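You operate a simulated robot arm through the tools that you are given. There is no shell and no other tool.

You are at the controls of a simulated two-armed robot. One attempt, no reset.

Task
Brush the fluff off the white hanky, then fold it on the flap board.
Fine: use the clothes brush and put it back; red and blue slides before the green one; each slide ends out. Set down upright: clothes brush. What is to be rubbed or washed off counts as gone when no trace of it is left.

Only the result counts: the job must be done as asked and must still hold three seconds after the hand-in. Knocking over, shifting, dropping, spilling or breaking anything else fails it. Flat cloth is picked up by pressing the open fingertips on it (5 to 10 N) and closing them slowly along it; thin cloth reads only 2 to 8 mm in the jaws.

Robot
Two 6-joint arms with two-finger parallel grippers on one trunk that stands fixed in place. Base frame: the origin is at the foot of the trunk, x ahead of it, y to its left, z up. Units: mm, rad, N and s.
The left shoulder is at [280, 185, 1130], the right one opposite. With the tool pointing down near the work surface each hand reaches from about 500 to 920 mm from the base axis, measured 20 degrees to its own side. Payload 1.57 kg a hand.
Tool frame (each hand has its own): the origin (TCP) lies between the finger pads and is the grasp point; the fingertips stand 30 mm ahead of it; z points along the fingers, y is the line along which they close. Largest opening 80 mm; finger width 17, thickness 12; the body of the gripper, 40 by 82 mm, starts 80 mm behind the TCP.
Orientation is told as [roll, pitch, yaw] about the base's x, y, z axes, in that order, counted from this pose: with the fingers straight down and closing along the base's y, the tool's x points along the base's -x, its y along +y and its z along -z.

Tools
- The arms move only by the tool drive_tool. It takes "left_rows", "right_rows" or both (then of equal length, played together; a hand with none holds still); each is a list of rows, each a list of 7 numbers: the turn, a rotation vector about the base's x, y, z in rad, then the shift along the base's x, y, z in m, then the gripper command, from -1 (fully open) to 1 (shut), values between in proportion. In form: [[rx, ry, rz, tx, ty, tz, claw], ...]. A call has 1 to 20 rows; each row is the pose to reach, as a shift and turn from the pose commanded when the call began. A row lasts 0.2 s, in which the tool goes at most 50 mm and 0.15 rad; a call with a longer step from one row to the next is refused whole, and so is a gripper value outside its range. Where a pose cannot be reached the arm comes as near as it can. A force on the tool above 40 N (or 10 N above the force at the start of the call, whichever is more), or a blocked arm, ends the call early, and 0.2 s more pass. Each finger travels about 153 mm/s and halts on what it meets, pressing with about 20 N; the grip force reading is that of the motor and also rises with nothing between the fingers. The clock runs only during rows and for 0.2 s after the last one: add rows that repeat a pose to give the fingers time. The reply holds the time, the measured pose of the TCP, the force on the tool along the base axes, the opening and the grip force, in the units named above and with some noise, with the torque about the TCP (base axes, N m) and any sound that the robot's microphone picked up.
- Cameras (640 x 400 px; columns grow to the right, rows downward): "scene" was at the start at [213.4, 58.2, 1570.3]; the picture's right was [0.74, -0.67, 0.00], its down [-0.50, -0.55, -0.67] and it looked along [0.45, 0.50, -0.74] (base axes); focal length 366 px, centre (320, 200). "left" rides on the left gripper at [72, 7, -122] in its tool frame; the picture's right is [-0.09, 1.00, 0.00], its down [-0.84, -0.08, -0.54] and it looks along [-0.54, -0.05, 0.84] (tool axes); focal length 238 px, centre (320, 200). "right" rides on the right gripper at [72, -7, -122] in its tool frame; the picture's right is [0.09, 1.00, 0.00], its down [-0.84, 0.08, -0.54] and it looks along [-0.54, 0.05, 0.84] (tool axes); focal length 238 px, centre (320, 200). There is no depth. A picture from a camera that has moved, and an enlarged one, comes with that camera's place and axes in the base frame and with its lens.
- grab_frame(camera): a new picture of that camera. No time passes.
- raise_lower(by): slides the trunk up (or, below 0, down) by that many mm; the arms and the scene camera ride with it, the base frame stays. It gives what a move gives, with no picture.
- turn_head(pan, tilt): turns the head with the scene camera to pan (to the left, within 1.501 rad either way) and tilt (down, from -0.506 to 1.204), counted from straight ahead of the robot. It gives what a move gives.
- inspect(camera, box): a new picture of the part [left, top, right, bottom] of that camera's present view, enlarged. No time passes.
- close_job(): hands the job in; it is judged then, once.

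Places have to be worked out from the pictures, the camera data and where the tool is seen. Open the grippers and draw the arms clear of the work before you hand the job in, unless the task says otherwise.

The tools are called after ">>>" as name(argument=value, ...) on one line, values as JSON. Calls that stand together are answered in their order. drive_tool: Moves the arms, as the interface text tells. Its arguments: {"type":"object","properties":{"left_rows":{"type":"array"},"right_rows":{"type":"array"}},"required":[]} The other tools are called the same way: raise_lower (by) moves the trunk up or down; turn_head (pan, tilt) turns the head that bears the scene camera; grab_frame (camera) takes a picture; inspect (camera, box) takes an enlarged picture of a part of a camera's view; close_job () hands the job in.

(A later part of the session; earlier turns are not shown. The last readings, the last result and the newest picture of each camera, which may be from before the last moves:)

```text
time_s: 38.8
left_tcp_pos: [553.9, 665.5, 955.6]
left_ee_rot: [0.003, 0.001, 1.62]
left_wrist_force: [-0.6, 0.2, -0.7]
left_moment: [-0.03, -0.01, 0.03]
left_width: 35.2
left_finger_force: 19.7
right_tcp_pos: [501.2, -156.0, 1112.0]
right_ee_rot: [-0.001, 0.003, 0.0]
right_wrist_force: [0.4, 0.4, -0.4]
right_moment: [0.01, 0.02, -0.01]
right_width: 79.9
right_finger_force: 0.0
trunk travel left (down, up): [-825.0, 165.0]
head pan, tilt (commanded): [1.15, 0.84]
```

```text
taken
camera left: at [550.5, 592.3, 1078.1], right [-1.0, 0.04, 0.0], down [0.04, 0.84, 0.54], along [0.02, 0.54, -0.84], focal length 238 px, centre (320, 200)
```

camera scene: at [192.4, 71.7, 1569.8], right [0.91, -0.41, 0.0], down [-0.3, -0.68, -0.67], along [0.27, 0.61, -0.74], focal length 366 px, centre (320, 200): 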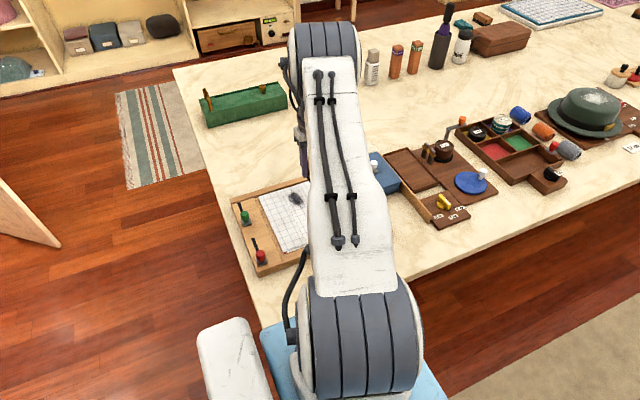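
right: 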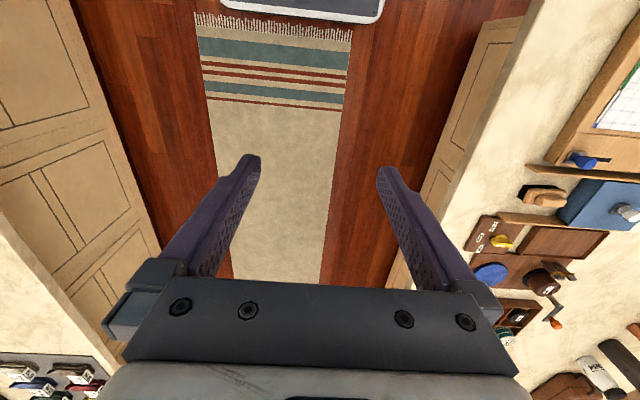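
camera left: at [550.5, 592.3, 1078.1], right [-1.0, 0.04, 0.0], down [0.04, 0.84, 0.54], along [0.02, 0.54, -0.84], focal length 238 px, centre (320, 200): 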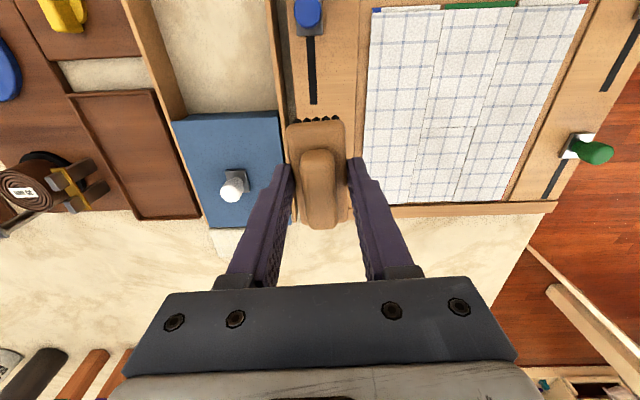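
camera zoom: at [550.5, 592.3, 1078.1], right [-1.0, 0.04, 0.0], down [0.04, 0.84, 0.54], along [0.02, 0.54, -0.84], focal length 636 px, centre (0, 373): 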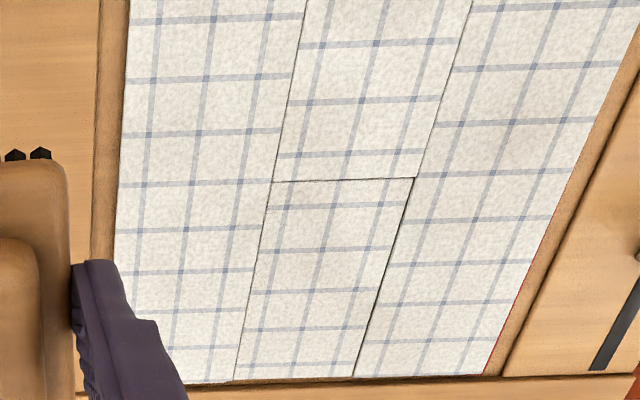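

The cloth appears clean from here. I zoom in much further on the former fluff area to check for faint residue.

>>> inspect(camera="left", box=[400, 115, 490, 210])

>>> inspect(camera="left", box=[360, 60, 520, 160])

```text
4.21 times, centred on (445, 162) of left
camera zoom: at [550.5, 592.3, 1078.1], right [-1.0, 0.04, 0.0], down [0.04, 0.84, 0.54], along [0.02, 0.54, -0.84], focal length 1004 px, centre (-206, 358)
```

zoom: 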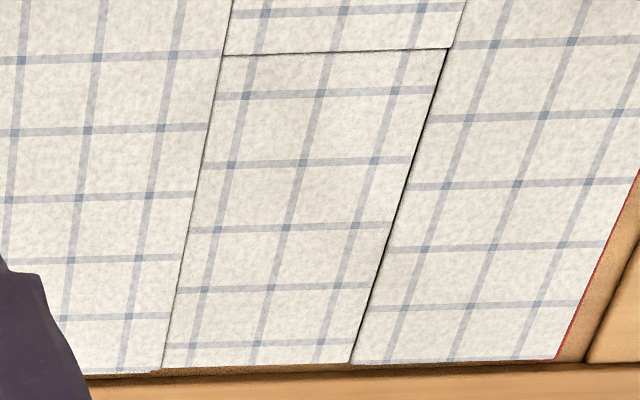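

```text
4.00 times, centred on (440, 110) of left
camera zoom: at [550.5, 592.3, 1078.1], right [-1.0, 0.04, 0.0], down [0.04, 0.84, 0.54], along [0.02, 0.54, -0.84], focal length 953 px, centre (-160, 560)
```

zoom: 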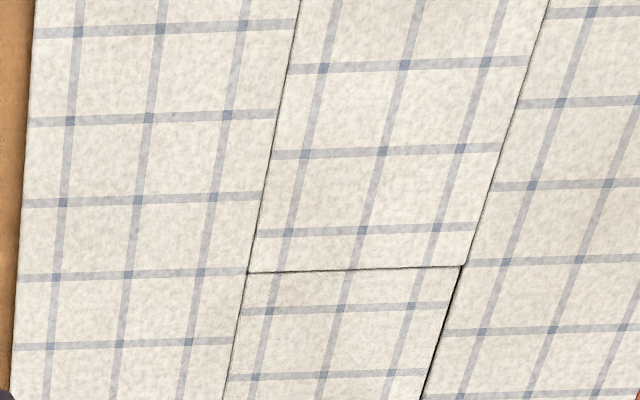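

The strip looks clean apart from possibly a very faint grey near the seam. To be certain, I run extra strokes over both lanes, beginning with the one nearer the seam.

>>> drive_tool(left_rows=[[0, 0, 0, -0.04, 0.015, -0.03, 1.0], [0, 0, 0, -0.08, 0.03, -0.06, 1.0], [0, 0, 0, -0.1, 0.034, -0.085, 1.0], [0, 0, 0, -0.1, 0.034, -0.096, 1.0], [0, 0, 0, -0.1, 0.034, -0.1, 1.0], [0, 0, 0, -0.112, 0.034, -0.1, 1.0], [0, 0, 0, -0.124, 0.034, -0.1, 1.0], [0, 0, 0, -0.136, 0.034, -0.1, 1.0], [0, 0, 0, -0.148, 0.034, -0.1, 1.0], [0, 0, 0, -0.16, 0.034, -0.1, 1.0], [0, 0, 0, -0.172, 0.034, -0.1, 1.0], [0, 0, 0, -0.184, 0.034, -0.1, 1.0], [0, 0, 0, -0.172, 0.034, -0.1, 1.0], [0, 0, 0, -0.16, 0.034, -0.1, 1.0], [0, 0, 0, -0.148, 0.034, -0.1, 1.0], [0, 0, 0, -0.136, 0.034, -0.1, 1.0], [0, 0, 0, -0.124, 0.034, -0.1, 1.0], [0, 0, 0, -0.112, 0.034, -0.1, 1.0], [0, 0, 0, -0.1, 0.034, -0.1, 1.0], [0, 0, 0, -0.1, 0.034, -0.1, 1.0]])

```text
refused: row 1 steps farther than a row can; nothing moved
```

The first step was slightly too long, so I shorten the approach steps.

>>> drive_tool(left_rows=[[0, 0, 0, -0.035, 0.012, -0.025, 1.0], [0, 0, 0, -0.07, 0.024, -0.05, 1.0], [0, 0, 0, -0.1, 0.034, -0.08, 1.0], [0, 0, 0, -0.1, 0.034, -0.094, 1.0], [0, 0, 0, -0.1, 0.034, -0.1, 1.0], [0, 0, 0, -0.112, 0.034, -0.1, 1.0], [0, 0, 0, -0.124, 0.034, -0.1, 1.0], [0, 0, 0, -0.136, 0.034, -0.1, 1.0], [0, 0, 0, -0.148, 0.034, -0.1, 1.0], [0, 0, 0, -0.16, 0.034, -0.1, 1.0], [0, 0, 0, -0.172, 0.034, -0.1, 1.0], [0, 0, 0, -0.184, 0.034, -0.1, 1.0], [0, 0, 0, -0.172, 0.034, -0.1, 1.0], [0, 0, 0, -0.16, 0.034, -0.1, 1.0], [0, 0, 0, -0.148, 0.034, -0.1, 1.0], [0, 0, 0, -0.136, 0.034, -0.1, 1.0], [0, 0, 0, -0.124, 0.034, -0.1, 1.0], [0, 0, 0, -0.112, 0.034, -0.1, 1.0], [0, 0, 0, -0.1, 0.034, -0.1, 1.0], [0, 0, 0, -0.1, 0.034, -0.1, 1.0]])

>>> inspect(camera="left", box=[220, 0, 540, 220])

```text
time_s: 43.0
left_tcp_pos: [455.5, 698.7, 855.7]
left_ee_rot: [0.0, -0.001, 1.622]
left_wrist_force: [-1.4, -0.4, 5.1]
left_moment: [0.08, 0.12, -0.02]
left_width: 35.4
left_finger_force: 20.1
right_tcp_pos: [500.7, -156.4, 1110.3]
right_ee_rot: [0.002, 0.003, 0.0]
right_wrist_force: [0.7, 0.2, 1.2]
right_moment: [0.02, -0.01, 0.01]
right_width: 79.9
right_finger_force: 0.0
trunk travel left (down, up): [-825.0, 165.0]
head pan, tilt (commanded): [1.15, 0.84]
```

```text
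1.82 times, centred on (380, 110) of left
camera zoom: at [451.3, 625.2, 978.2], right [-1.0, 0.04, 0.0], down [0.04, 0.84, 0.54], along [0.02, 0.54, -0.84], focal length 433 px, centre (211, 364)
```

zoom: 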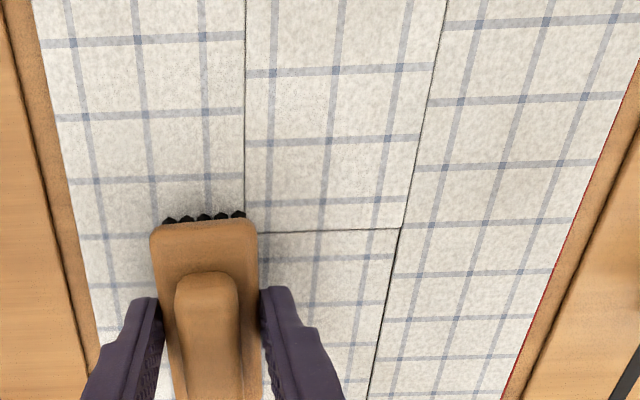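

The area is clean where visible. I do one more pass here, then two passes in the outer lane near y 737.

>>> drive_tool(left_rows=[[0, 0, 0, -0.012, 0, 0, 1.0], [0, 0, 0, -0.024, 0, 0, 1.0], [0, 0, 0, -0.036, 0, 0, 1.0], [0, 0, 0, -0.048, 0, 0, 1.0], [0, 0, 0, -0.06, 0, 0, 1.0], [0, 0, 0, -0.072, 0, 0, 1.0], [0, 0, 0, -0.086, 0, 0, 1.0], [0, 0, 0, -0.086, 0.005, 0.006, 1.0], [0, 0, 0, -0.086, 0.038, 0.006, 1.0], [0, 0, 0, -0.086, 0.038, 0.001, 1.0], [0, 0, 0, -0.086, 0.038, 0.0, 1.0], [0, 0, 0, -0.072, 0.038, 0, 1.0], [0, 0, 0, -0.06, 0.038, 0, 1.0], [0, 0, 0, -0.048, 0.038, 0, 1.0], [0, 0, 0, -0.036, 0.038, 0, 1.0], [0, 0, 0, -0.024, 0.038, 0, 1.0], [0, 0, 0, -0.012, 0.038, 0, 1.0], [0, 0, 0, 0, 0.038, 0, 1.0]])

>>> drive_tool(left_rows=[[0, 0, 0, -0.012, 0, 0, 1.0], [0, 0, 0, -0.024, 0, 0, 1.0], [0, 0, 0, -0.036, 0, 0, 1.0], [0, 0, 0, -0.048, 0, 0, 1.0], [0, 0, 0, -0.06, 0, 0, 1.0], [0, 0, 0, -0.072, 0, 0, 1.0], [0, 0, 0, -0.086, 0, 0, 1.0], [0, 0, 0, -0.086, 0, 0, 1.0], [0, 0, 0, -0.074, 0, 0, 1.0], [0, 0, 0, -0.062, 0, 0, 1.0], [0, 0, 0, -0.05, 0, 0, 1.0], [0, 0, 0, -0.038, 0, 0, 1.0], [0, 0, 0, -0.026, 0, 0, 1.0], [0, 0, 0, -0.014, 0, 0, 1.0], [0, 0, 0, 0, 0, 0, 1.0]])

>>> inspect(camera="left", box=[220, 0, 540, 220])

```text
time_s: 46.8
left_tcp_pos: [454.1, 735.7, 857.3]
left_ee_rot: [-0.002, -0.001, 1.62]
left_wrist_force: [-3.6, 0.3, 7.8]
left_moment: [-0.02, 0.27, -0.02]
left_width: 35.6
left_finger_force: 19.8
right_tcp_pos: [501.1, -156.8, 1111.4]
right_ee_rot: [0.0, 0.001, 0.0]
right_wrist_force: [-0.2, 0.3, 1.5]
right_moment: [0.0, 0.0, -0.01]
right_width: 79.8
right_finger_force: 0.1
trunk travel left (down, up): [-825.0, 165.0]
head pan, tilt (commanded): [1.15, 0.84]
```

```text
time_s: 50.0
left_tcp_pos: [456.5, 735.1, 855.5]
left_ee_rot: [0.0, 0.001, 1.621]
left_wrist_force: [0.0, -0.1, -1.1]
left_moment: [0.01, -0.03, 0.02]
left_width: 35.2
left_finger_force: 19.8
right_tcp_pos: [500.8, -156.0, 1111.7]
right_ee_rot: [-0.001, 0.002, -0.001]
right_wrist_force: [0.0, -0.1, -0.4]
right_moment: [0.01, 0.01, 0.04]
right_width: 80.1
right_finger_force: 0.1
trunk travel left (down, up): [-825.0, 165.0]
head pan, tilt (commanded): [1.15, 0.84]
```

```text
1.82 times, centred on (380, 110) of left
camera zoom: at [451.7, 662.7, 977.7], right [-1.0, 0.04, 0.0], down [0.04, 0.84, 0.54], along [0.02, 0.54, -0.84], focal length 433 px, centre (211, 364)
```

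zoom: 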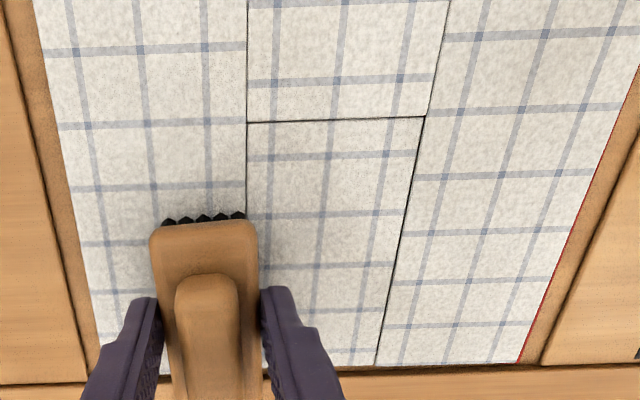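

The cloth appears clean. I lift and step sideways for a close, enlarged check before putting the brush back.

>>> drive_tool(left_rows=[[0, 0, 0, 0, 0, 0.02, 1.0], [0, 0, 0, 0.02, -0.01, 0.04, 1.0], [0, 0, 0, 0.05, -0.03, 0.05, 1.0], [0, 0, 0, 0.06, -0.04, 0.05, 1.0], [0, 0, 0, 0.06, -0.04, 0.05, 1.0]])

>>> inspect(camera="left", box=[370, 80, 490, 230])

>>> inspect(camera="left", box=[340, 0, 580, 150])

```text
time_s: 51.2
left_tcp_pos: [514.2, 696.1, 905.5]
left_ee_rot: [0.0, 0.001, 1.622]
left_wrist_force: [-0.4, -0.2, -0.6]
left_moment: [-0.01, 0.02, 0.01]
left_width: 35.3
left_finger_force: 19.7
right_tcp_pos: [501.2, -156.5, 1111.5]
right_ee_rot: [-0.001, 0.003, 0.0]
right_wrist_force: [0.0, -0.7, 0.7]
right_moment: [-0.01, 0.0, 0.01]
right_width: 80.2
right_finger_force: 0.1
trunk travel left (down, up): [-825.0, 165.0]
head pan, tilt (commanded): [1.15, 0.84]
```

```text
2.67 times, centred on (430, 155) of left
camera zoom: at [510.8, 622.8, 1028.1], right [-1.0, 0.04, 0.0], down [0.04, 0.84, 0.54], along [0.02, 0.54, -0.84], focal length 636 px, centre (27, 320)
```

zoom: 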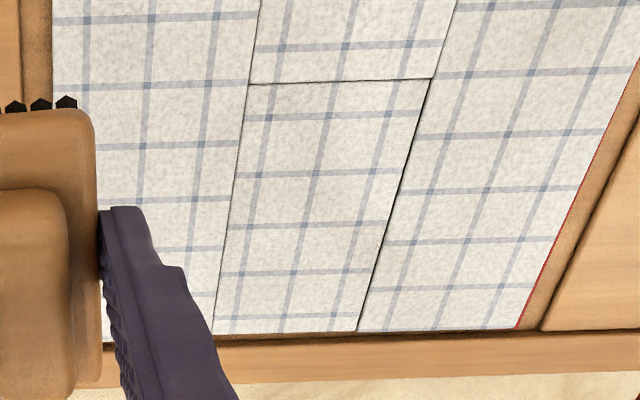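

```text
2.67 times, centred on (460, 75) of left
camera zoom: at [510.8, 622.8, 1028.1], right [-1.0, 0.04, 0.0], down [0.04, 0.84, 0.54], along [0.02, 0.54, -0.84], focal length 636 px, centre (-53, 533)
```

zoom: 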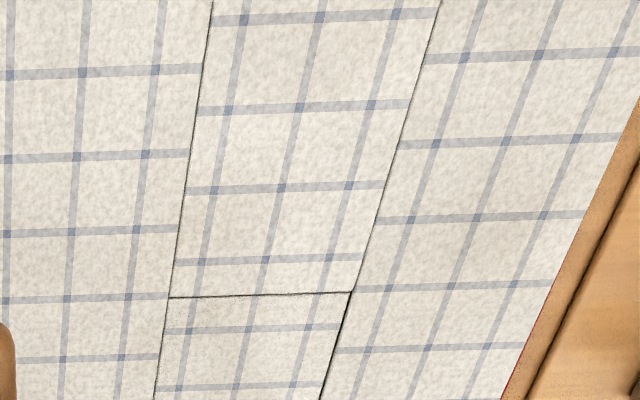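

I magnify further the upper part of the rear strip by the seam, where a faint speckle may remain.

>>> inspect(camera="left", box=[448, 104, 536, 160])

>>> inspect(camera="left", box=[440, 150, 520, 210])

```text
7.14 times, centred on (492, 132) of left
camera zoom: at [510.8, 622.8, 1028.1], right [-1.0, 0.04, 0.0], down [0.04, 0.84, 0.54], along [0.02, 0.54, -0.84], focal length 1702 px, centre (-909, 686)
```

zoom: 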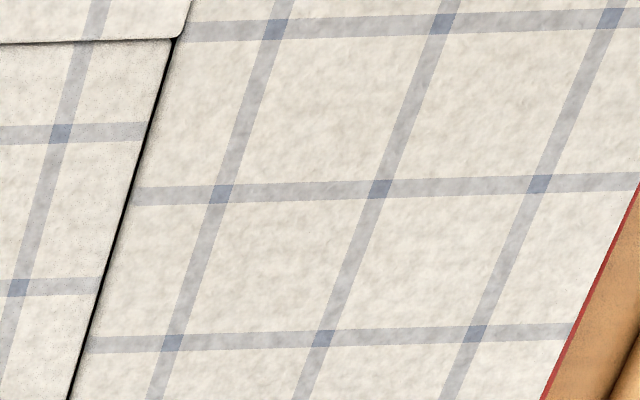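

```text
6.67 times, centred on (480, 180) of left
camera zoom: at [510.8, 622.8, 1028.1], right [-1.0, 0.04, 0.0], down [0.04, 0.84, 0.54], along [0.02, 0.54, -0.84], focal length 1589 px, centre (-747, 333)
```

zoom: 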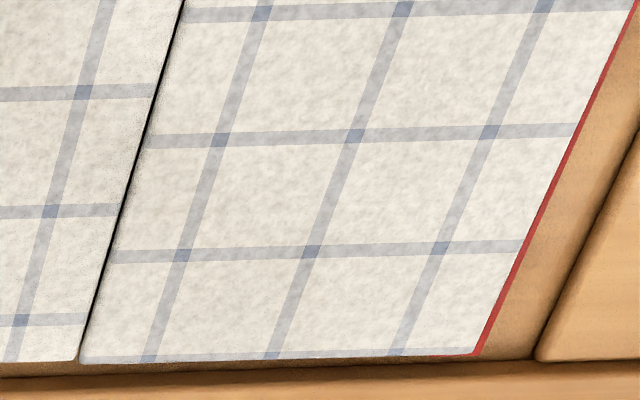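

>>> inspect(camera="left", box=[396, 104, 476, 154])

>>> inspect(camera="left", box=[386, 154, 466, 204])

>>> inspect(camera="left", box=[396, 60, 476, 110])

```text
8.00 times, centred on (436, 129) of left
camera zoom: at [510.8, 622.8, 1028.1], right [-1.0, 0.04, 0.0], down [0.04, 0.84, 0.54], along [0.02, 0.54, -0.84], focal length 1907 px, centre (-608, 768)
```

zoom: 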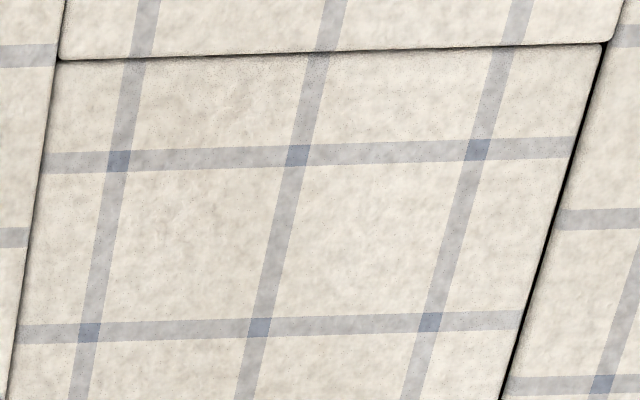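

```text
8.00 times, centred on (426, 179) of left
camera zoom: at [510.8, 622.8, 1028.1], right [-1.0, 0.04, 0.0], down [0.04, 0.84, 0.54], along [0.02, 0.54, -0.84], focal length 1907 px, centre (-528, 368)
```

zoom: 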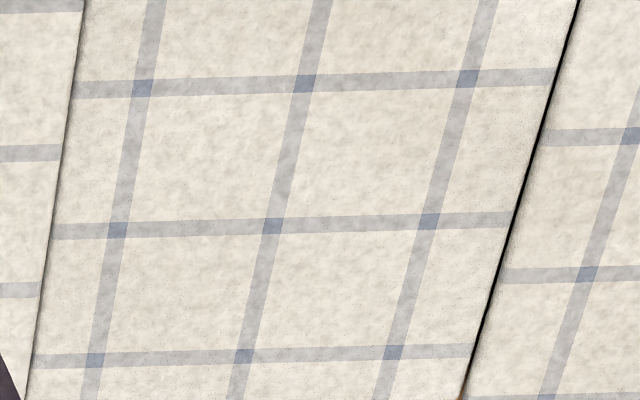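

```text
8.00 times, centred on (436, 85) of left
camera zoom: at [510.8, 622.8, 1028.1], right [-1.0, 0.04, 0.0], down [0.04, 0.84, 0.54], along [0.02, 0.54, -0.84], focal length 1907 px, centre (-608, 1120)
```

zoom: 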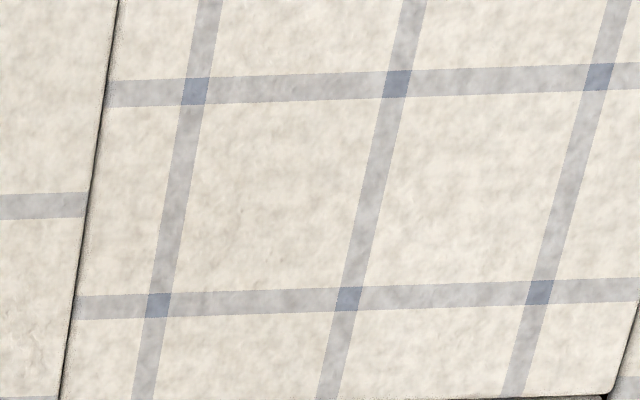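

There may be very faint dots on the rear panel compared with the front panel. I magnify some spots more.

>>> inspect(camera="left", box=[444, 108, 476, 128])

>>> inspect(camera="left", box=[436, 166, 468, 186])

>>> inspect(camera="left", box=[398, 110, 430, 130])

```text
16.00 times, centred on (460, 118) of left
camera zoom: at [510.8, 622.8, 1028.1], right [-1.0, 0.04, 0.0], down [0.04, 0.84, 0.54], along [0.02, 0.54, -0.84], focal length 3814 px, centre (-1920, 1512)
```

zoom: 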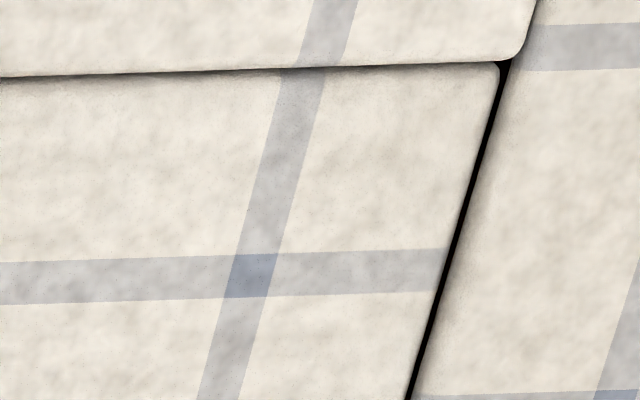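

```text
16.00 times, centred on (452, 176) of left
camera zoom: at [510.8, 622.8, 1028.1], right [-1.0, 0.04, 0.0], down [0.04, 0.84, 0.54], along [0.02, 0.54, -0.84], focal length 3814 px, centre (-1792, 584)
```

zoom: 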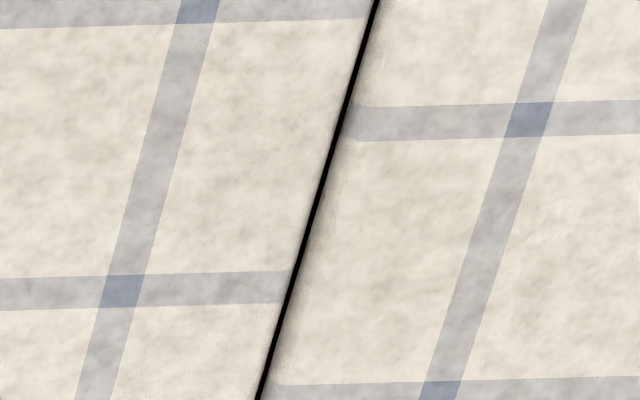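

```text
16.00 times, centred on (414, 120) of left
camera zoom: at [510.8, 622.8, 1028.1], right [-1.0, 0.04, 0.0], down [0.04, 0.84, 0.54], along [0.02, 0.54, -0.84], focal length 3814 px, centre (-1184, 1480)
```

zoom: 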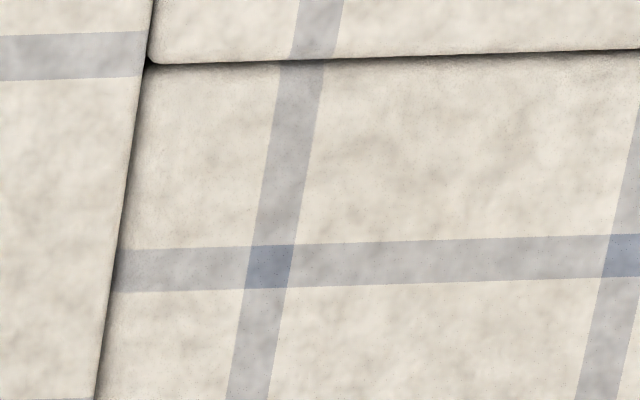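

Very fine specks remain on the rear panel while its neighbours are smooth, so more brushing is needed. I lower again with slightly more press and zigzag over the panel, shifting in y with each pass.

>>> drive_tool(left_rows=[[0, 0, 0, -0.03, 0.0, -0.02, 1.0], [0, 0, 0, -0.06, 0.0, -0.042, 1.0], [0, 0, 0, -0.06, 0.0, -0.0505, 1.0], [0, 0, 0, -0.06, 0.0, -0.052, 1.0], [0, 0, 0, -0.074, 0, -0.052, 1.0], [0, 0, 0, -0.088, 0, -0.052, 1.0], [0, 0, 0, -0.102, 0, -0.052, 1.0], [0, 0, 0, -0.116, 0, -0.052, 1.0], [0, 0, 0, -0.13, 0, -0.052, 1.0], [0, 0, 0, -0.144, 0, -0.052, 1.0], [0, 0, 0, -0.144, 0.01, -0.052, 1.0], [0, 0, 0, -0.13, 0.01, -0.052, 1.0], [0, 0, 0, -0.116, 0.01, -0.052, 1.0], [0, 0, 0, -0.102, 0.01, -0.052, 1.0], [0, 0, 0, -0.088, 0.01, -0.052, 1.0], [0, 0, 0, -0.074, 0.01, -0.052, 1.0], [0, 0, 0, -0.06, 0.01, -0.052, 1.0], [0, 0, 0, -0.06, 0.02, -0.052, 1.0]])

```text
time_s: 55.0
left_tcp_pos: [455.4, 716.4, 853.5]
left_ee_rot: [0.002, 0.001, 1.62]
left_wrist_force: [0.7, -0.9, 2.4]
left_moment: [-0.09, 0.04, 0.05]
left_width: 35.5
left_finger_force: 19.6
right_tcp_pos: [501.6, -156.6, 1111.6]
right_ee_rot: [-0.001, 0.003, 0.001]
right_wrist_force: [0.8, -0.2, -0.3]
right_moment: [0.01, 0.01, -0.02]
right_width: 80.0
right_finger_force: 0.1
trunk travel left (down, up): [-825.0, 165.0]
head pan, tilt (commanded): [1.15, 0.84]
```

The arm stands lower (853.5) with only 2.4 N, so the brush has probably slid a few millimetres up in the grip. I look at the hand.

>>> grab_frame(camera="left")

>>> inspect(camera="left", box=[220, 80, 420, 240])

```text
taken
camera left: at [450.9, 642.8, 976.3], right [-1.0, 0.04, 0.0], down [0.04, 0.84, 0.54], along [0.02, 0.54, -0.84], focal length 238 px, centre (320, 200)
```

left: 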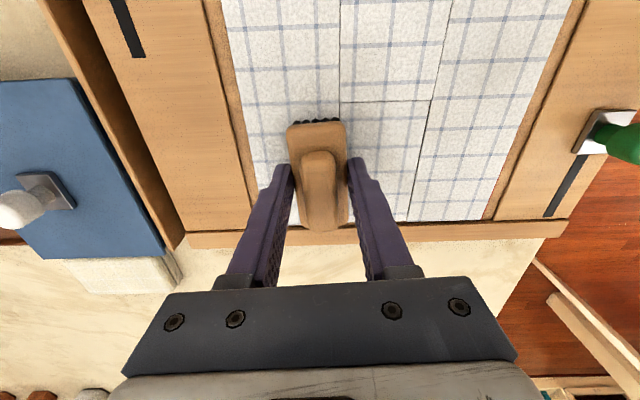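

```text
2.50 times, centred on (320, 160) of left
camera zoom: at [450.9, 642.8, 976.3], right [-1.0, 0.04, 0.0], down [0.04, 0.84, 0.54], along [0.02, 0.54, -0.84], focal length 596 px, centre (320, 300)
```

zoom: 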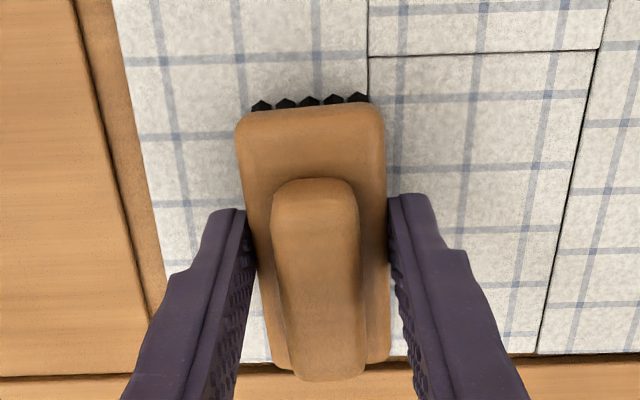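

The brush sits about 3 mm higher in the fingers but is still level and firm. I continue the zigzag outward over the rest of the panel at light pressure.

>>> drive_tool(left_rows=[[0, 0, 0, 0, 0, -0.001, 1.0], [0, 0, 0, -0.014, 0, -0.001, 1.0], [0, 0, 0, -0.028, 0, -0.001, 1.0], [0, 0, 0, -0.042, 0, -0.001, 1.0], [0, 0, 0, -0.056, 0, -0.001, 1.0], [0, 0, 0, -0.07, 0, -0.001, 1.0], [0, 0, 0, -0.084, 0, -0.001, 1.0], [0, 0, 0, -0.084, 0.01, -0.001, 1.0], [0, 0, 0, -0.07, 0.01, -0.001, 1.0], [0, 0, 0, -0.056, 0.01, -0.001, 1.0], [0, 0, 0, -0.042, 0.01, -0.001, 1.0], [0, 0, 0, -0.028, 0.01, -0.001, 1.0], [0, 0, 0, -0.014, 0.01, -0.001, 1.0], [0, 0, 0, 0, 0.01, -0.001, 1.0], [0, 0, 0, 0, 0.02, -0.001, 1.0]])

>>> drive_tool(left_rows=[[0, 0, 0, 0, 0, 0, 1.0], [0, 0, 0, -0.014, 0, 0, 1.0], [0, 0, 0, -0.028, 0, 0, 1.0], [0, 0, 0, -0.042, 0, 0, 1.0], [0, 0, 0, -0.056, 0, 0, 1.0], [0, 0, 0, -0.07, 0, 0, 1.0], [0, 0, 0, -0.084, 0, 0, 1.0], [0, 0, 0, -0.084, 0.004, 0, 1.0], [0, 0, 0, -0.07, 0.004, 0, 1.0], [0, 0, 0, -0.056, 0.004, 0, 1.0], [0, 0, 0, -0.042, 0.004, 0, 1.0], [0, 0, 0, -0.028, 0.004, 0, 1.0], [0, 0, 0, -0.014, 0.004, 0, 1.0], [0, 0, 0, 0, 0.004, 0, 1.0]])

>>> grab_frame(camera="left")

```text
time_s: 58.2
left_tcp_pos: [457.5, 734.4, 852.7]
left_ee_rot: [-0.002, -0.001, 1.622]
left_wrist_force: [0.0, -1.1, 1.2]
left_moment: [-0.03, 0.04, 0.0]
left_width: 35.3
left_finger_force: 20.0
right_tcp_pos: [501.6, -156.8, 1112.6]
right_ee_rot: [-0.002, 0.002, 0.0]
right_wrist_force: [0.6, -0.2, -0.8]
right_moment: [0.03, 0.0, -0.04]
right_width: 79.9
right_finger_force: 0.1
trunk travel left (down, up): [-825.0, 165.0]
head pan, tilt (commanded): [1.15, 0.84]
```

```text
time_s: 61.2
left_tcp_pos: [454.6, 739.4, 853.6]
left_ee_rot: [0.002, 0.001, 1.622]
left_wrist_force: [0.3, 0.8, -0.7]
left_moment: [-0.04, 0.01, 0.0]
left_width: 35.4
left_finger_force: 19.3
right_tcp_pos: [502.0, -155.3, 1112.8]
right_ee_rot: [0.0, 0.002, -0.001]
right_wrist_force: [-0.6, -0.8, -0.4]
right_moment: [0.01, 0.01, -0.01]
right_width: 80.0
right_finger_force: 0.2
trunk travel left (down, up): [-825.0, 165.0]
head pan, tilt (commanded): [1.15, 0.84]
```

```text
taken
camera left: at [451.2, 665.9, 975.6], right [-1.0, 0.04, 0.0], down [0.04, 0.84, 0.54], along [0.02, 0.54, -0.84], focal length 238 px, centre (320, 200)
```

left: 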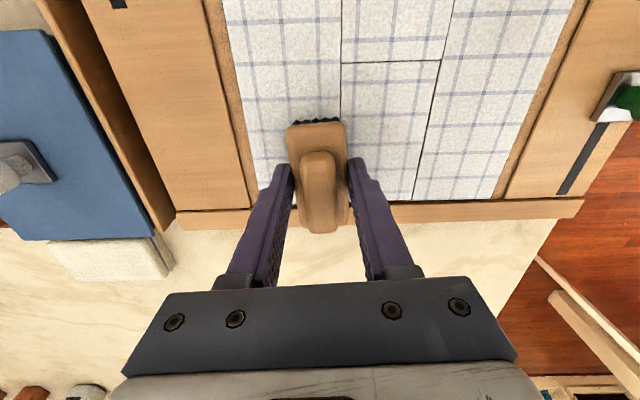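

The pressure has faded to zero as the brush slipped slightly. I lift and inspect the panel again before deciding on more strokes.

>>> drive_tool(left_rows=[[0, 0, 0, 0, 0, 0.02, 1.0], [0, 0, 0, 0.02, -0.01, 0.04, 1.0], [0, 0, 0, 0.05, -0.03, 0.05, 1.0], [0, 0, 0, 0.06, -0.044, 0.053, 1.0], [0, 0, 0, 0.06, -0.044, 0.053, 1.0]])

>>> inspect(camera="left", box=[396, 104, 476, 154])

>>> inspect(camera="left", box=[386, 154, 466, 204])

>>> inspect(camera="left", box=[436, 166, 468, 186])

```text
time_s: 62.4
left_tcp_pos: [514.5, 696.7, 906.2]
left_ee_rot: [0.001, 0.0, 1.622]
left_wrist_force: [-0.4, -0.4, -1.3]
left_moment: [-0.01, -0.05, 0.02]
left_width: 35.3
left_finger_force: 20.5
right_tcp_pos: [501.1, -156.0, 1111.3]
right_ee_rot: [0.0, 0.004, 0.0]
right_wrist_force: [-0.5, -0.1, -0.4]
right_moment: [0.01, 0.01, -0.01]
right_width: 80.2
right_finger_force: 0.0
trunk travel left (down, up): [-825.0, 165.0]
head pan, tilt (commanded): [1.15, 0.84]
```

```text
8.00 times, centred on (436, 129) of left
camera zoom: at [510.6, 623.4, 1028.3], right [-1.0, 0.04, 0.0], down [0.04, 0.84, 0.54], along [0.02, 0.54, -0.84], focal length 1907 px, centre (-608, 768)
```

zoom: 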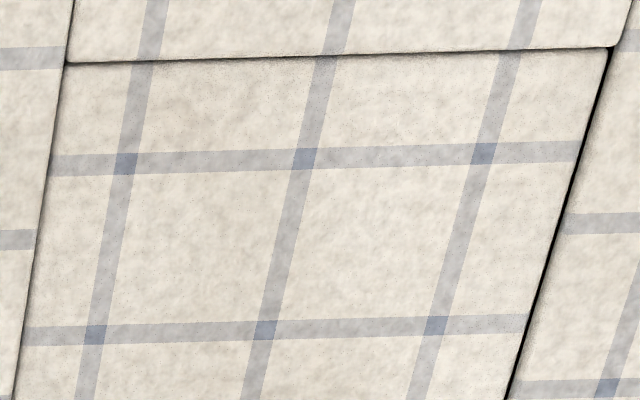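

```text
8.00 times, centred on (426, 179) of left
camera zoom: at [510.6, 623.4, 1028.3], right [-1.0, 0.04, 0.0], down [0.04, 0.84, 0.54], along [0.02, 0.54, -0.84], focal length 1907 px, centre (-528, 368)
```

zoom: 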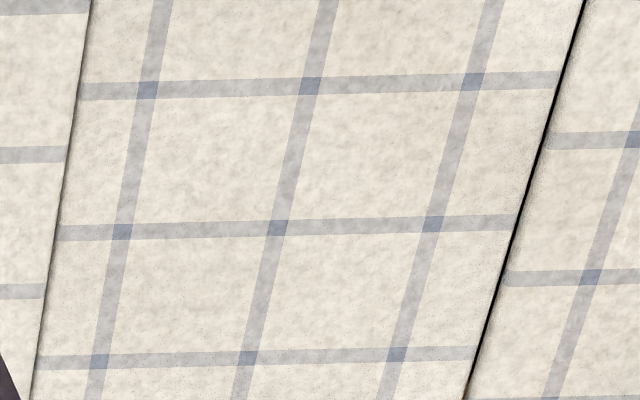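

```text
16.00 times, centred on (452, 176) of left
camera zoom: at [510.6, 623.4, 1028.3], right [-1.0, 0.04, 0.0], down [0.04, 0.84, 0.54], along [0.02, 0.54, -0.84], focal length 3814 px, centre (-1792, 584)
```

zoom: 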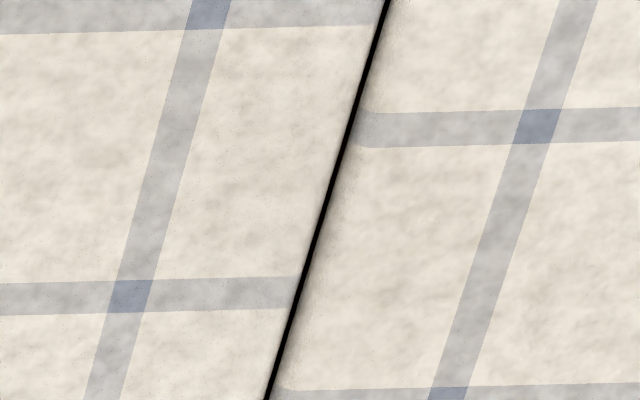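

I zoom at the panel's centre, where the fluff was densest, and at a panel corner for comparison.

>>> inspect(camera="left", box=[420, 140, 444, 155])

>>> inspect(camera="left", box=[424, 186, 448, 201])

>>> inspect(camera="left", box=[420, 85, 444, 100])

```text
16.00 times, centred on (432, 148) of left
camera zoom: at [510.6, 623.4, 1028.3], right [-1.0, 0.04, 0.0], down [0.04, 0.84, 0.54], along [0.02, 0.54, -0.84], focal length 3814 px, centre (-1472, 1040)
```

zoom: 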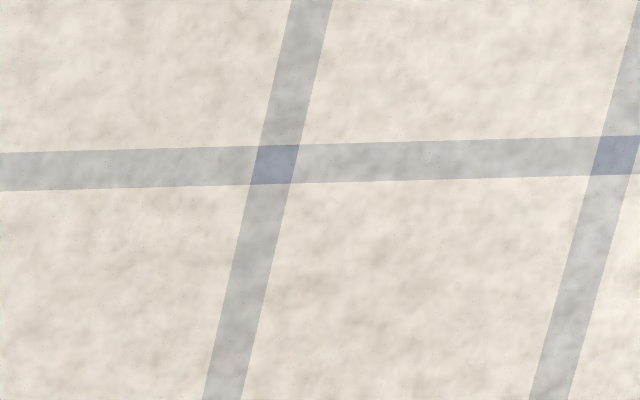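

```text
16.00 times, centred on (436, 194) of left
camera zoom: at [510.6, 623.4, 1028.3], right [-1.0, 0.04, 0.0], down [0.04, 0.84, 0.54], along [0.02, 0.54, -0.84], focal length 3814 px, centre (-1536, 304)
```

zoom: 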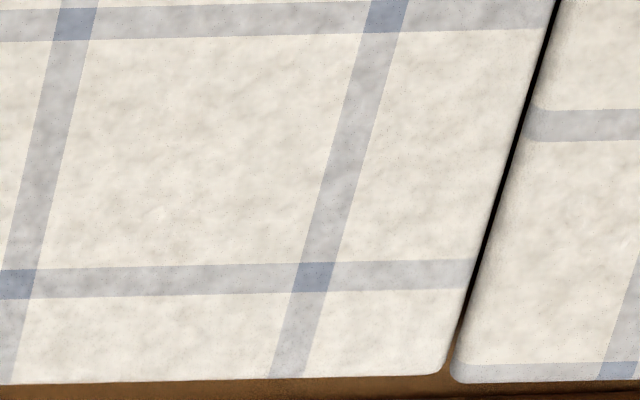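

```text
16.00 times, centred on (432, 92) of left
camera zoom: at [510.6, 623.4, 1028.3], right [-1.0, 0.04, 0.0], down [0.04, 0.84, 0.54], along [0.02, 0.54, -0.84], focal length 3814 px, centre (-1472, 1920)
```

zoom: 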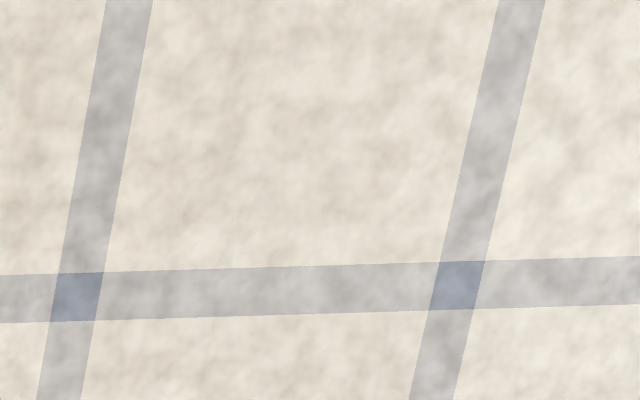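

The specks are equally sparse at the corner, where no fluff ever lay, so they may be render noise. To be sure I brush a few more times with real pressure and compare; I first come down beside the panel to find contact again.

>>> drive_tool(left_rows=[[0, 0, 0, -0.03, 0.005, -0.02, 1.0], [0, 0, 0, -0.06, 0.01, -0.045, 1.0], [0, 0, 0, -0.06, 0.01, -0.053, 1.0], [0, 0, 0, -0.06, 0.01, -0.055, 1.0], [0, 0, 0, -0.06, 0.01, -0.056, 1.0], [0, 0, 0, -0.06, 0.01, -0.056, 1.0]])

```text
time_s: 63.8
left_tcp_pos: [453.8, 707.8, 851.7]
left_ee_rot: [-0.002, -0.006, 1.618]
left_wrist_force: [4.9, -0.1, 14.8]
left_moment: [0.03, 0.06, -0.07]
left_width: 35.2
left_finger_force: 20.1
right_tcp_pos: [501.8, -156.3, 1112.2]
right_ee_rot: [-0.001, 0.001, 0.0]
right_wrist_force: [0.0, -1.2, 0.1]
right_moment: [-0.01, -0.02, 0.02]
right_width: 79.9
right_finger_force: 0.0
trunk travel left (down, up): [-825.0, 165.0]
head pan, tilt (commanded): [1.15, 0.84]
```

Pressure is 14.8 N, a bit much; I ease up 1 mm and make four passes along x, stepping outward in y.

>>> drive_tool(left_rows=[[0, 0, 0, 0, 0, 0.001, 1.0], [0, 0, 0, -0.018, 0, 0.001, 1.0], [0, 0, 0, -0.036, 0, 0.001, 1.0], [0, 0, 0, -0.054, 0, 0.001, 1.0], [0, 0, 0, -0.072, 0, 0.001, 1.0], [0, 0, 0, -0.086, 0, 0.001, 1.0], [0, 0, 0, -0.086, 0.012, 0.0005, 1.0], [0, 0, 0, -0.07, 0.012, 0.0005, 1.0], [0, 0, 0, -0.052, 0.012, 0.0005, 1.0], [0, 0, 0, -0.034, 0.012, 0.0005, 1.0], [0, 0, 0, -0.016, 0.012, 0.0005, 1.0], [0, 0, 0, 0, 0.012, 0.0005, 1.0], [0, 0, 0, 0, 0.026, 0.0005, 1.0]])

>>> drive_tool(left_rows=[[0, 0, 0, 0, 0, -0.0005, 1.0], [0, 0, 0, -0.018, 0, -0.0005, 1.0], [0, 0, 0, -0.036, 0, -0.0005, 1.0], [0, 0, 0, -0.054, 0, -0.0005, 1.0], [0, 0, 0, -0.072, 0, -0.0005, 1.0], [0, 0, 0, -0.086, 0, -0.0005, 1.0], [0, 0, 0, -0.086, 0.005, -0.001, 1.0], [0, 0, 0, -0.07, 0.005, -0.001, 1.0], [0, 0, 0, -0.052, 0.005, -0.001, 1.0], [0, 0, 0, -0.034, 0.005, -0.001, 1.0], [0, 0, 0, -0.016, 0.005, -0.001, 1.0], [0, 0, 0, 0, 0.005, -0.001, 1.0]])

>>> grab_frame(camera="left")

```text
time_s: 66.6
left_tcp_pos: [456.9, 731.2, 850.3]
left_ee_rot: [0.0, 0.0, 1.62]
left_wrist_force: [0.7, -1.9, 4.2]
left_moment: [0.05, 0.05, 0.02]
left_width: 35.2
left_finger_force: 19.9
right_tcp_pos: [501.3, -156.9, 1112.5]
right_ee_rot: [0.001, 0.001, 0.0]
right_wrist_force: [-0.4, 0.4, 0.0]
right_moment: [-0.01, -0.01, 0.01]
right_width: 79.8
right_finger_force: 0.1
trunk travel left (down, up): [-825.0, 165.0]
head pan, tilt (commanded): [1.15, 0.84]
```

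```text
time_s: 69.2
left_tcp_pos: [454.5, 737.2, 848.1]
left_ee_rot: [0.0, 0.001, 1.622]
left_wrist_force: [-3.6, 1.0, 10.1]
left_moment: [0.05, 0.31, -0.05]
left_width: 35.4
left_finger_force: 20.2
right_tcp_pos: [502.2, -156.2, 1111.9]
right_ee_rot: [0.001, 0.003, -0.001]
right_wrist_force: [-0.1, -0.7, 0.0]
right_moment: [0.0, 0.01, -0.02]
right_width: 80.2
right_finger_force: 0.0
trunk travel left (down, up): [-825.0, 165.0]
head pan, tilt (commanded): [1.15, 0.84]
```

```text
taken
camera left: at [450.2, 663.6, 970.7], right [-1.0, 0.04, 0.0], down [0.04, 0.84, 0.54], along [0.02, 0.54, -0.84], focal length 238 px, centre (320, 200)
```

left: 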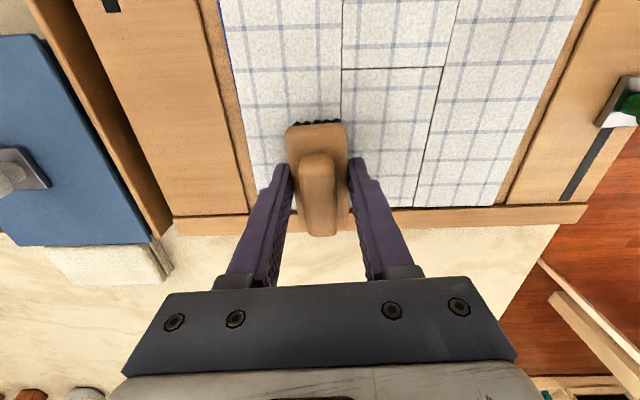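

The total slip is about 9 mm, so I stop pressing here. I lift and compare the specks again.

>>> drive_tool(left_rows=[[0, 0, 0, 0, 0, 0.02, 1.0], [0, 0, 0, 0.02, -0.01, 0.04, 1.0], [0, 0, 0, 0.05, -0.03, 0.055, 1.0], [0, 0, 0, 0.06, -0.041, 0.058, 1.0], [0, 0, 0, 0.06, -0.041, 0.058, 1.0]])

>>> inspect(camera="left", box=[396, 104, 476, 154])

>>> inspect(camera="left", box=[420, 140, 444, 155])

>>> inspect(camera="left", box=[340, 0, 580, 220])

```text
time_s: 70.4
left_tcp_pos: [514.1, 695.9, 908.8]
left_ee_rot: [-0.001, 0.0, 1.622]
left_wrist_force: [0.9, 0.1, 0.0]
left_moment: [0.01, 0.0, 0.0]
left_width: 35.5
left_finger_force: 19.8
right_tcp_pos: [501.6, -156.5, 1112.4]
right_ee_rot: [0.002, 0.0, 0.0]
right_wrist_force: [0.8, -0.3, -0.8]
right_moment: [-0.03, 0.03, -0.02]
right_width: 80.0
right_finger_force: 0.0
trunk travel left (down, up): [-825.0, 165.0]
head pan, tilt (commanded): [1.15, 0.84]
```

```text
8.00 times, centred on (436, 129) of left
camera zoom: at [510.1, 623.2, 1030.1], right [-1.0, 0.04, 0.0], down [0.04, 0.84, 0.54], along [0.02, 0.54, -0.84], focal length 1907 px, centre (-608, 768)
```

zoom: 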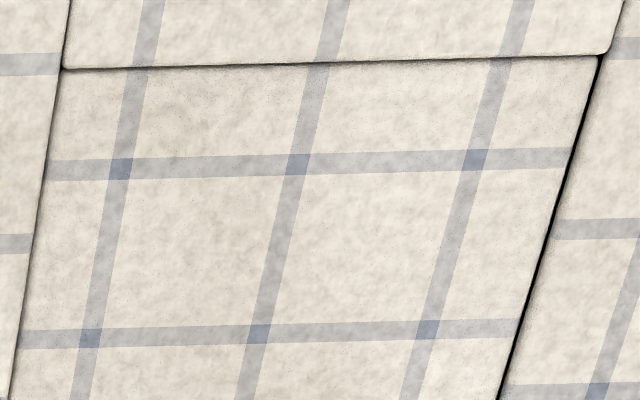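

```text
16.00 times, centred on (432, 148) of left
camera zoom: at [510.1, 623.2, 1030.1], right [-1.0, 0.04, 0.0], down [0.04, 0.84, 0.54], along [0.02, 0.54, -0.84], focal length 3814 px, centre (-1472, 1040)
```

zoom: 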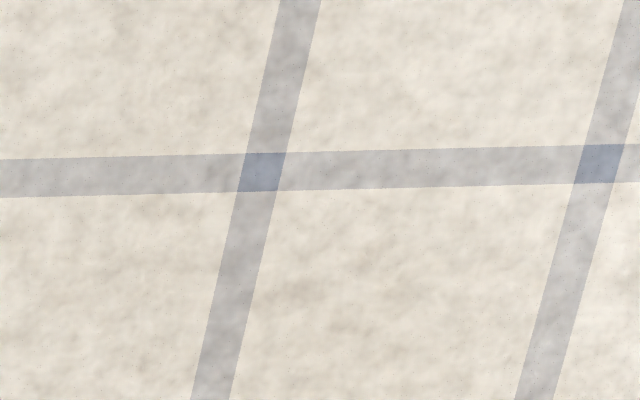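

```text
1.82 times, centred on (460, 110) of left
camera zoom: at [510.1, 623.2, 1030.1], right [-1.0, 0.04, 0.0], down [0.04, 0.84, 0.54], along [0.02, 0.54, -0.84], focal length 433 px, centre (66, 364)
```

zoom: 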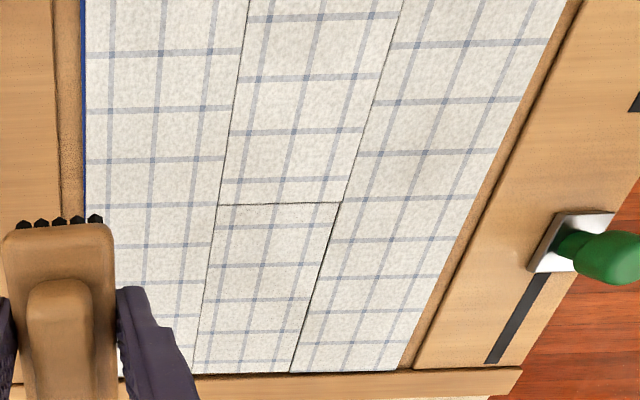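

The specks look unchanged by four firm passes. I zoom to the maximum to see whether they are mere pixel noise, and I also check both long edges of the hanky, as a blue line now shows at its right edge.

>>> inspect(camera="left", box=[408, 114, 420, 122])

>>> inspect(camera="left", box=[360, 20, 392, 60])

>>> inspect(camera="left", box=[500, 100, 564, 140])

```text
16.00 times, centred on (414, 118) of left
camera zoom: at [510.1, 623.2, 1030.1], right [-1.0, 0.04, 0.0], down [0.04, 0.84, 0.54], along [0.02, 0.54, -0.84], focal length 3814 px, centre (-1184, 1512)
```

zoom: 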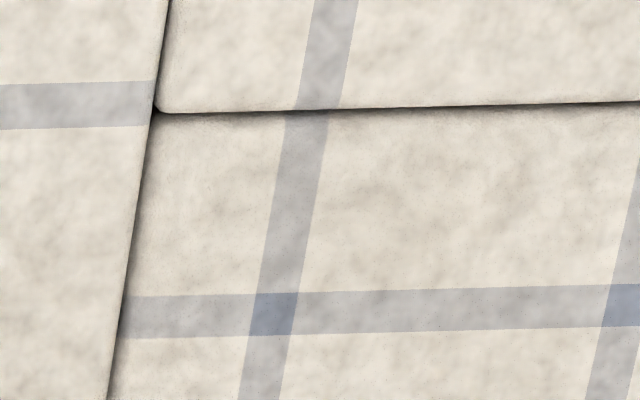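

```text
10.00 times, centred on (376, 40) of left
camera zoom: at [510.1, 623.2, 1030.1], right [-1.0, 0.04, 0.0], down [0.04, 0.84, 0.54], along [0.02, 0.54, -0.84], focal length 2384 px, centre (-240, 1800)
```

zoom: 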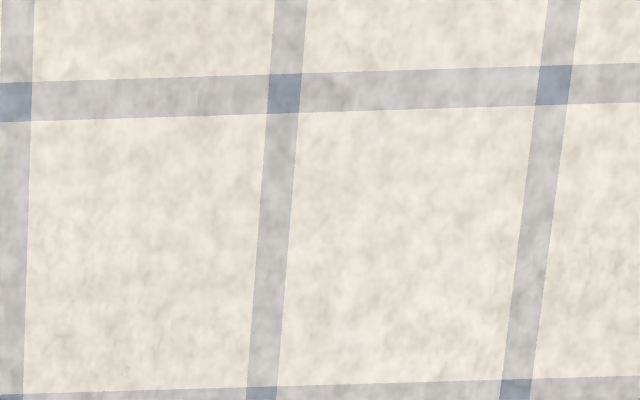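

```text
10.00 times, centred on (532, 120) of left
camera zoom: at [510.1, 623.2, 1030.1], right [-1.0, 0.04, 0.0], down [0.04, 0.84, 0.54], along [0.02, 0.54, -0.84], focal length 2384 px, centre (-1800, 1000)
```

zoom: 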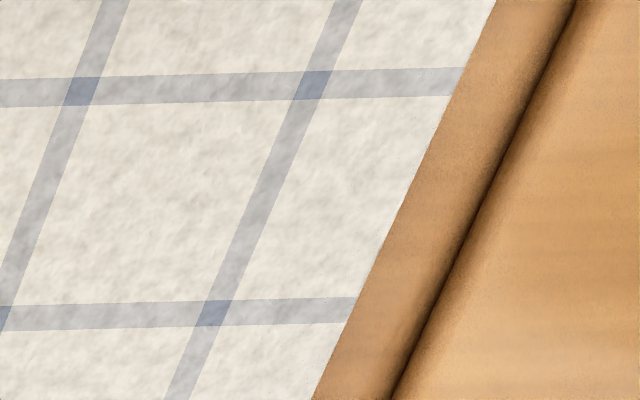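

The specks are far below a pixel in size and remain evenly spread, so I take them as render noise, not fluff. I check the blue edge of the hanky to see how far the cloth has shifted.

>>> inspect(camera="left", box=[310, 20, 374, 60])

>>> inspect(camera="left", box=[300, 0, 620, 110])

```text
10.00 times, centred on (342, 40) of left
camera zoom: at [510.1, 623.2, 1030.1], right [-1.0, 0.04, 0.0], down [0.04, 0.84, 0.54], along [0.02, 0.54, -0.84], focal length 2384 px, centre (100, 1800)
```

zoom: 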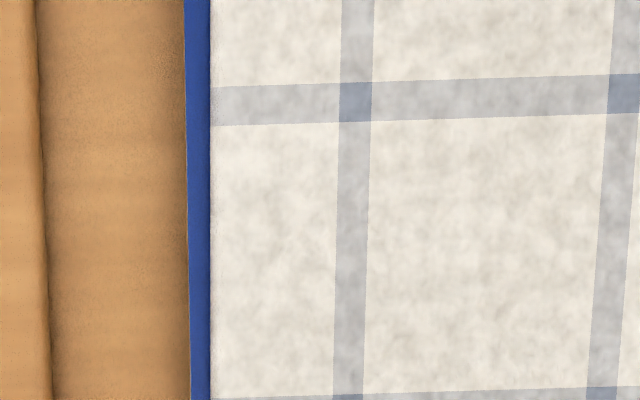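

```text
2.00 times, centred on (460, 55) of left
camera zoom: at [510.1, 623.2, 1030.1], right [-1.0, 0.04, 0.0], down [0.04, 0.84, 0.54], along [0.02, 0.54, -0.84], focal length 477 px, centre (40, 490)
```

zoom: 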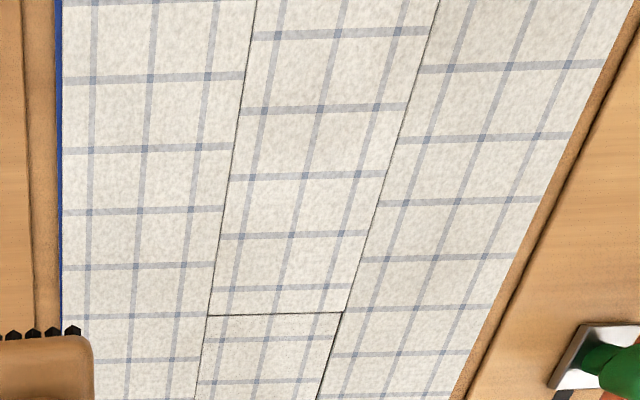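

The hanky lies about 2 mm toward −x from where it was, a small play which I will deal with after parking the brush. Now I carry the brush back above its home at (651.3, 572.5).

>>> drive_tool(left_rows=[[0, 0, 0, 0, 0, 0.02, 1.0], [0, 0, 0, 0.03, -0.03, 0.02, 1.0], [0, 0, 0, 0.06, -0.06, 0.02, 1.0], [0, 0, 0, 0.09, -0.085, 0.02, 1.0], [0, 0, 0, 0.12, -0.11, 0.02, 1.0], [0, 0, 0, 0.1372, -0.1234, 0.02, 1.0], [0, 0, 0, 0.1372, -0.1234, 0.02, 1.0], [0, 0, 0, 0.1372, -0.1234, 0.02, 1.0]])

>>> grab_frame(camera="left")

```text
time_s: 72.2
left_tcp_pos: [653.6, 570.7, 927.0]
left_ee_rot: [-0.001, -0.001, 1.621]
left_wrist_force: [-0.5, -0.3, -0.8]
left_moment: [0.01, -0.01, -0.01]
left_width: 35.0
left_finger_force: 19.4
right_tcp_pos: [501.8, -155.3, 1111.7]
right_ee_rot: [0.001, 0.002, 0.0]
right_wrist_force: [0.2, 0.7, -0.5]
right_moment: [0.03, -0.01, 0.04]
right_width: 80.0
right_finger_force: 0.1
trunk travel left (down, up): [-825.0, 165.0]
head pan, tilt (commanded): [1.15, 0.84]
```

```text
taken
camera left: at [648.8, 498.1, 1049.0], right [-1.0, 0.04, 0.0], down [0.04, 0.84, 0.54], along [0.02, 0.54, -0.84], focal length 238 px, centre (320, 200)
```

left: 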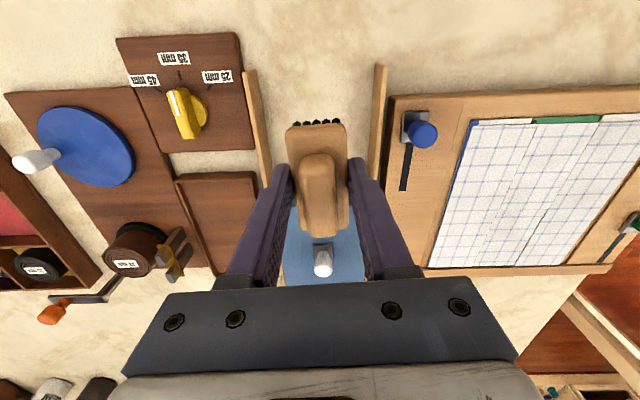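

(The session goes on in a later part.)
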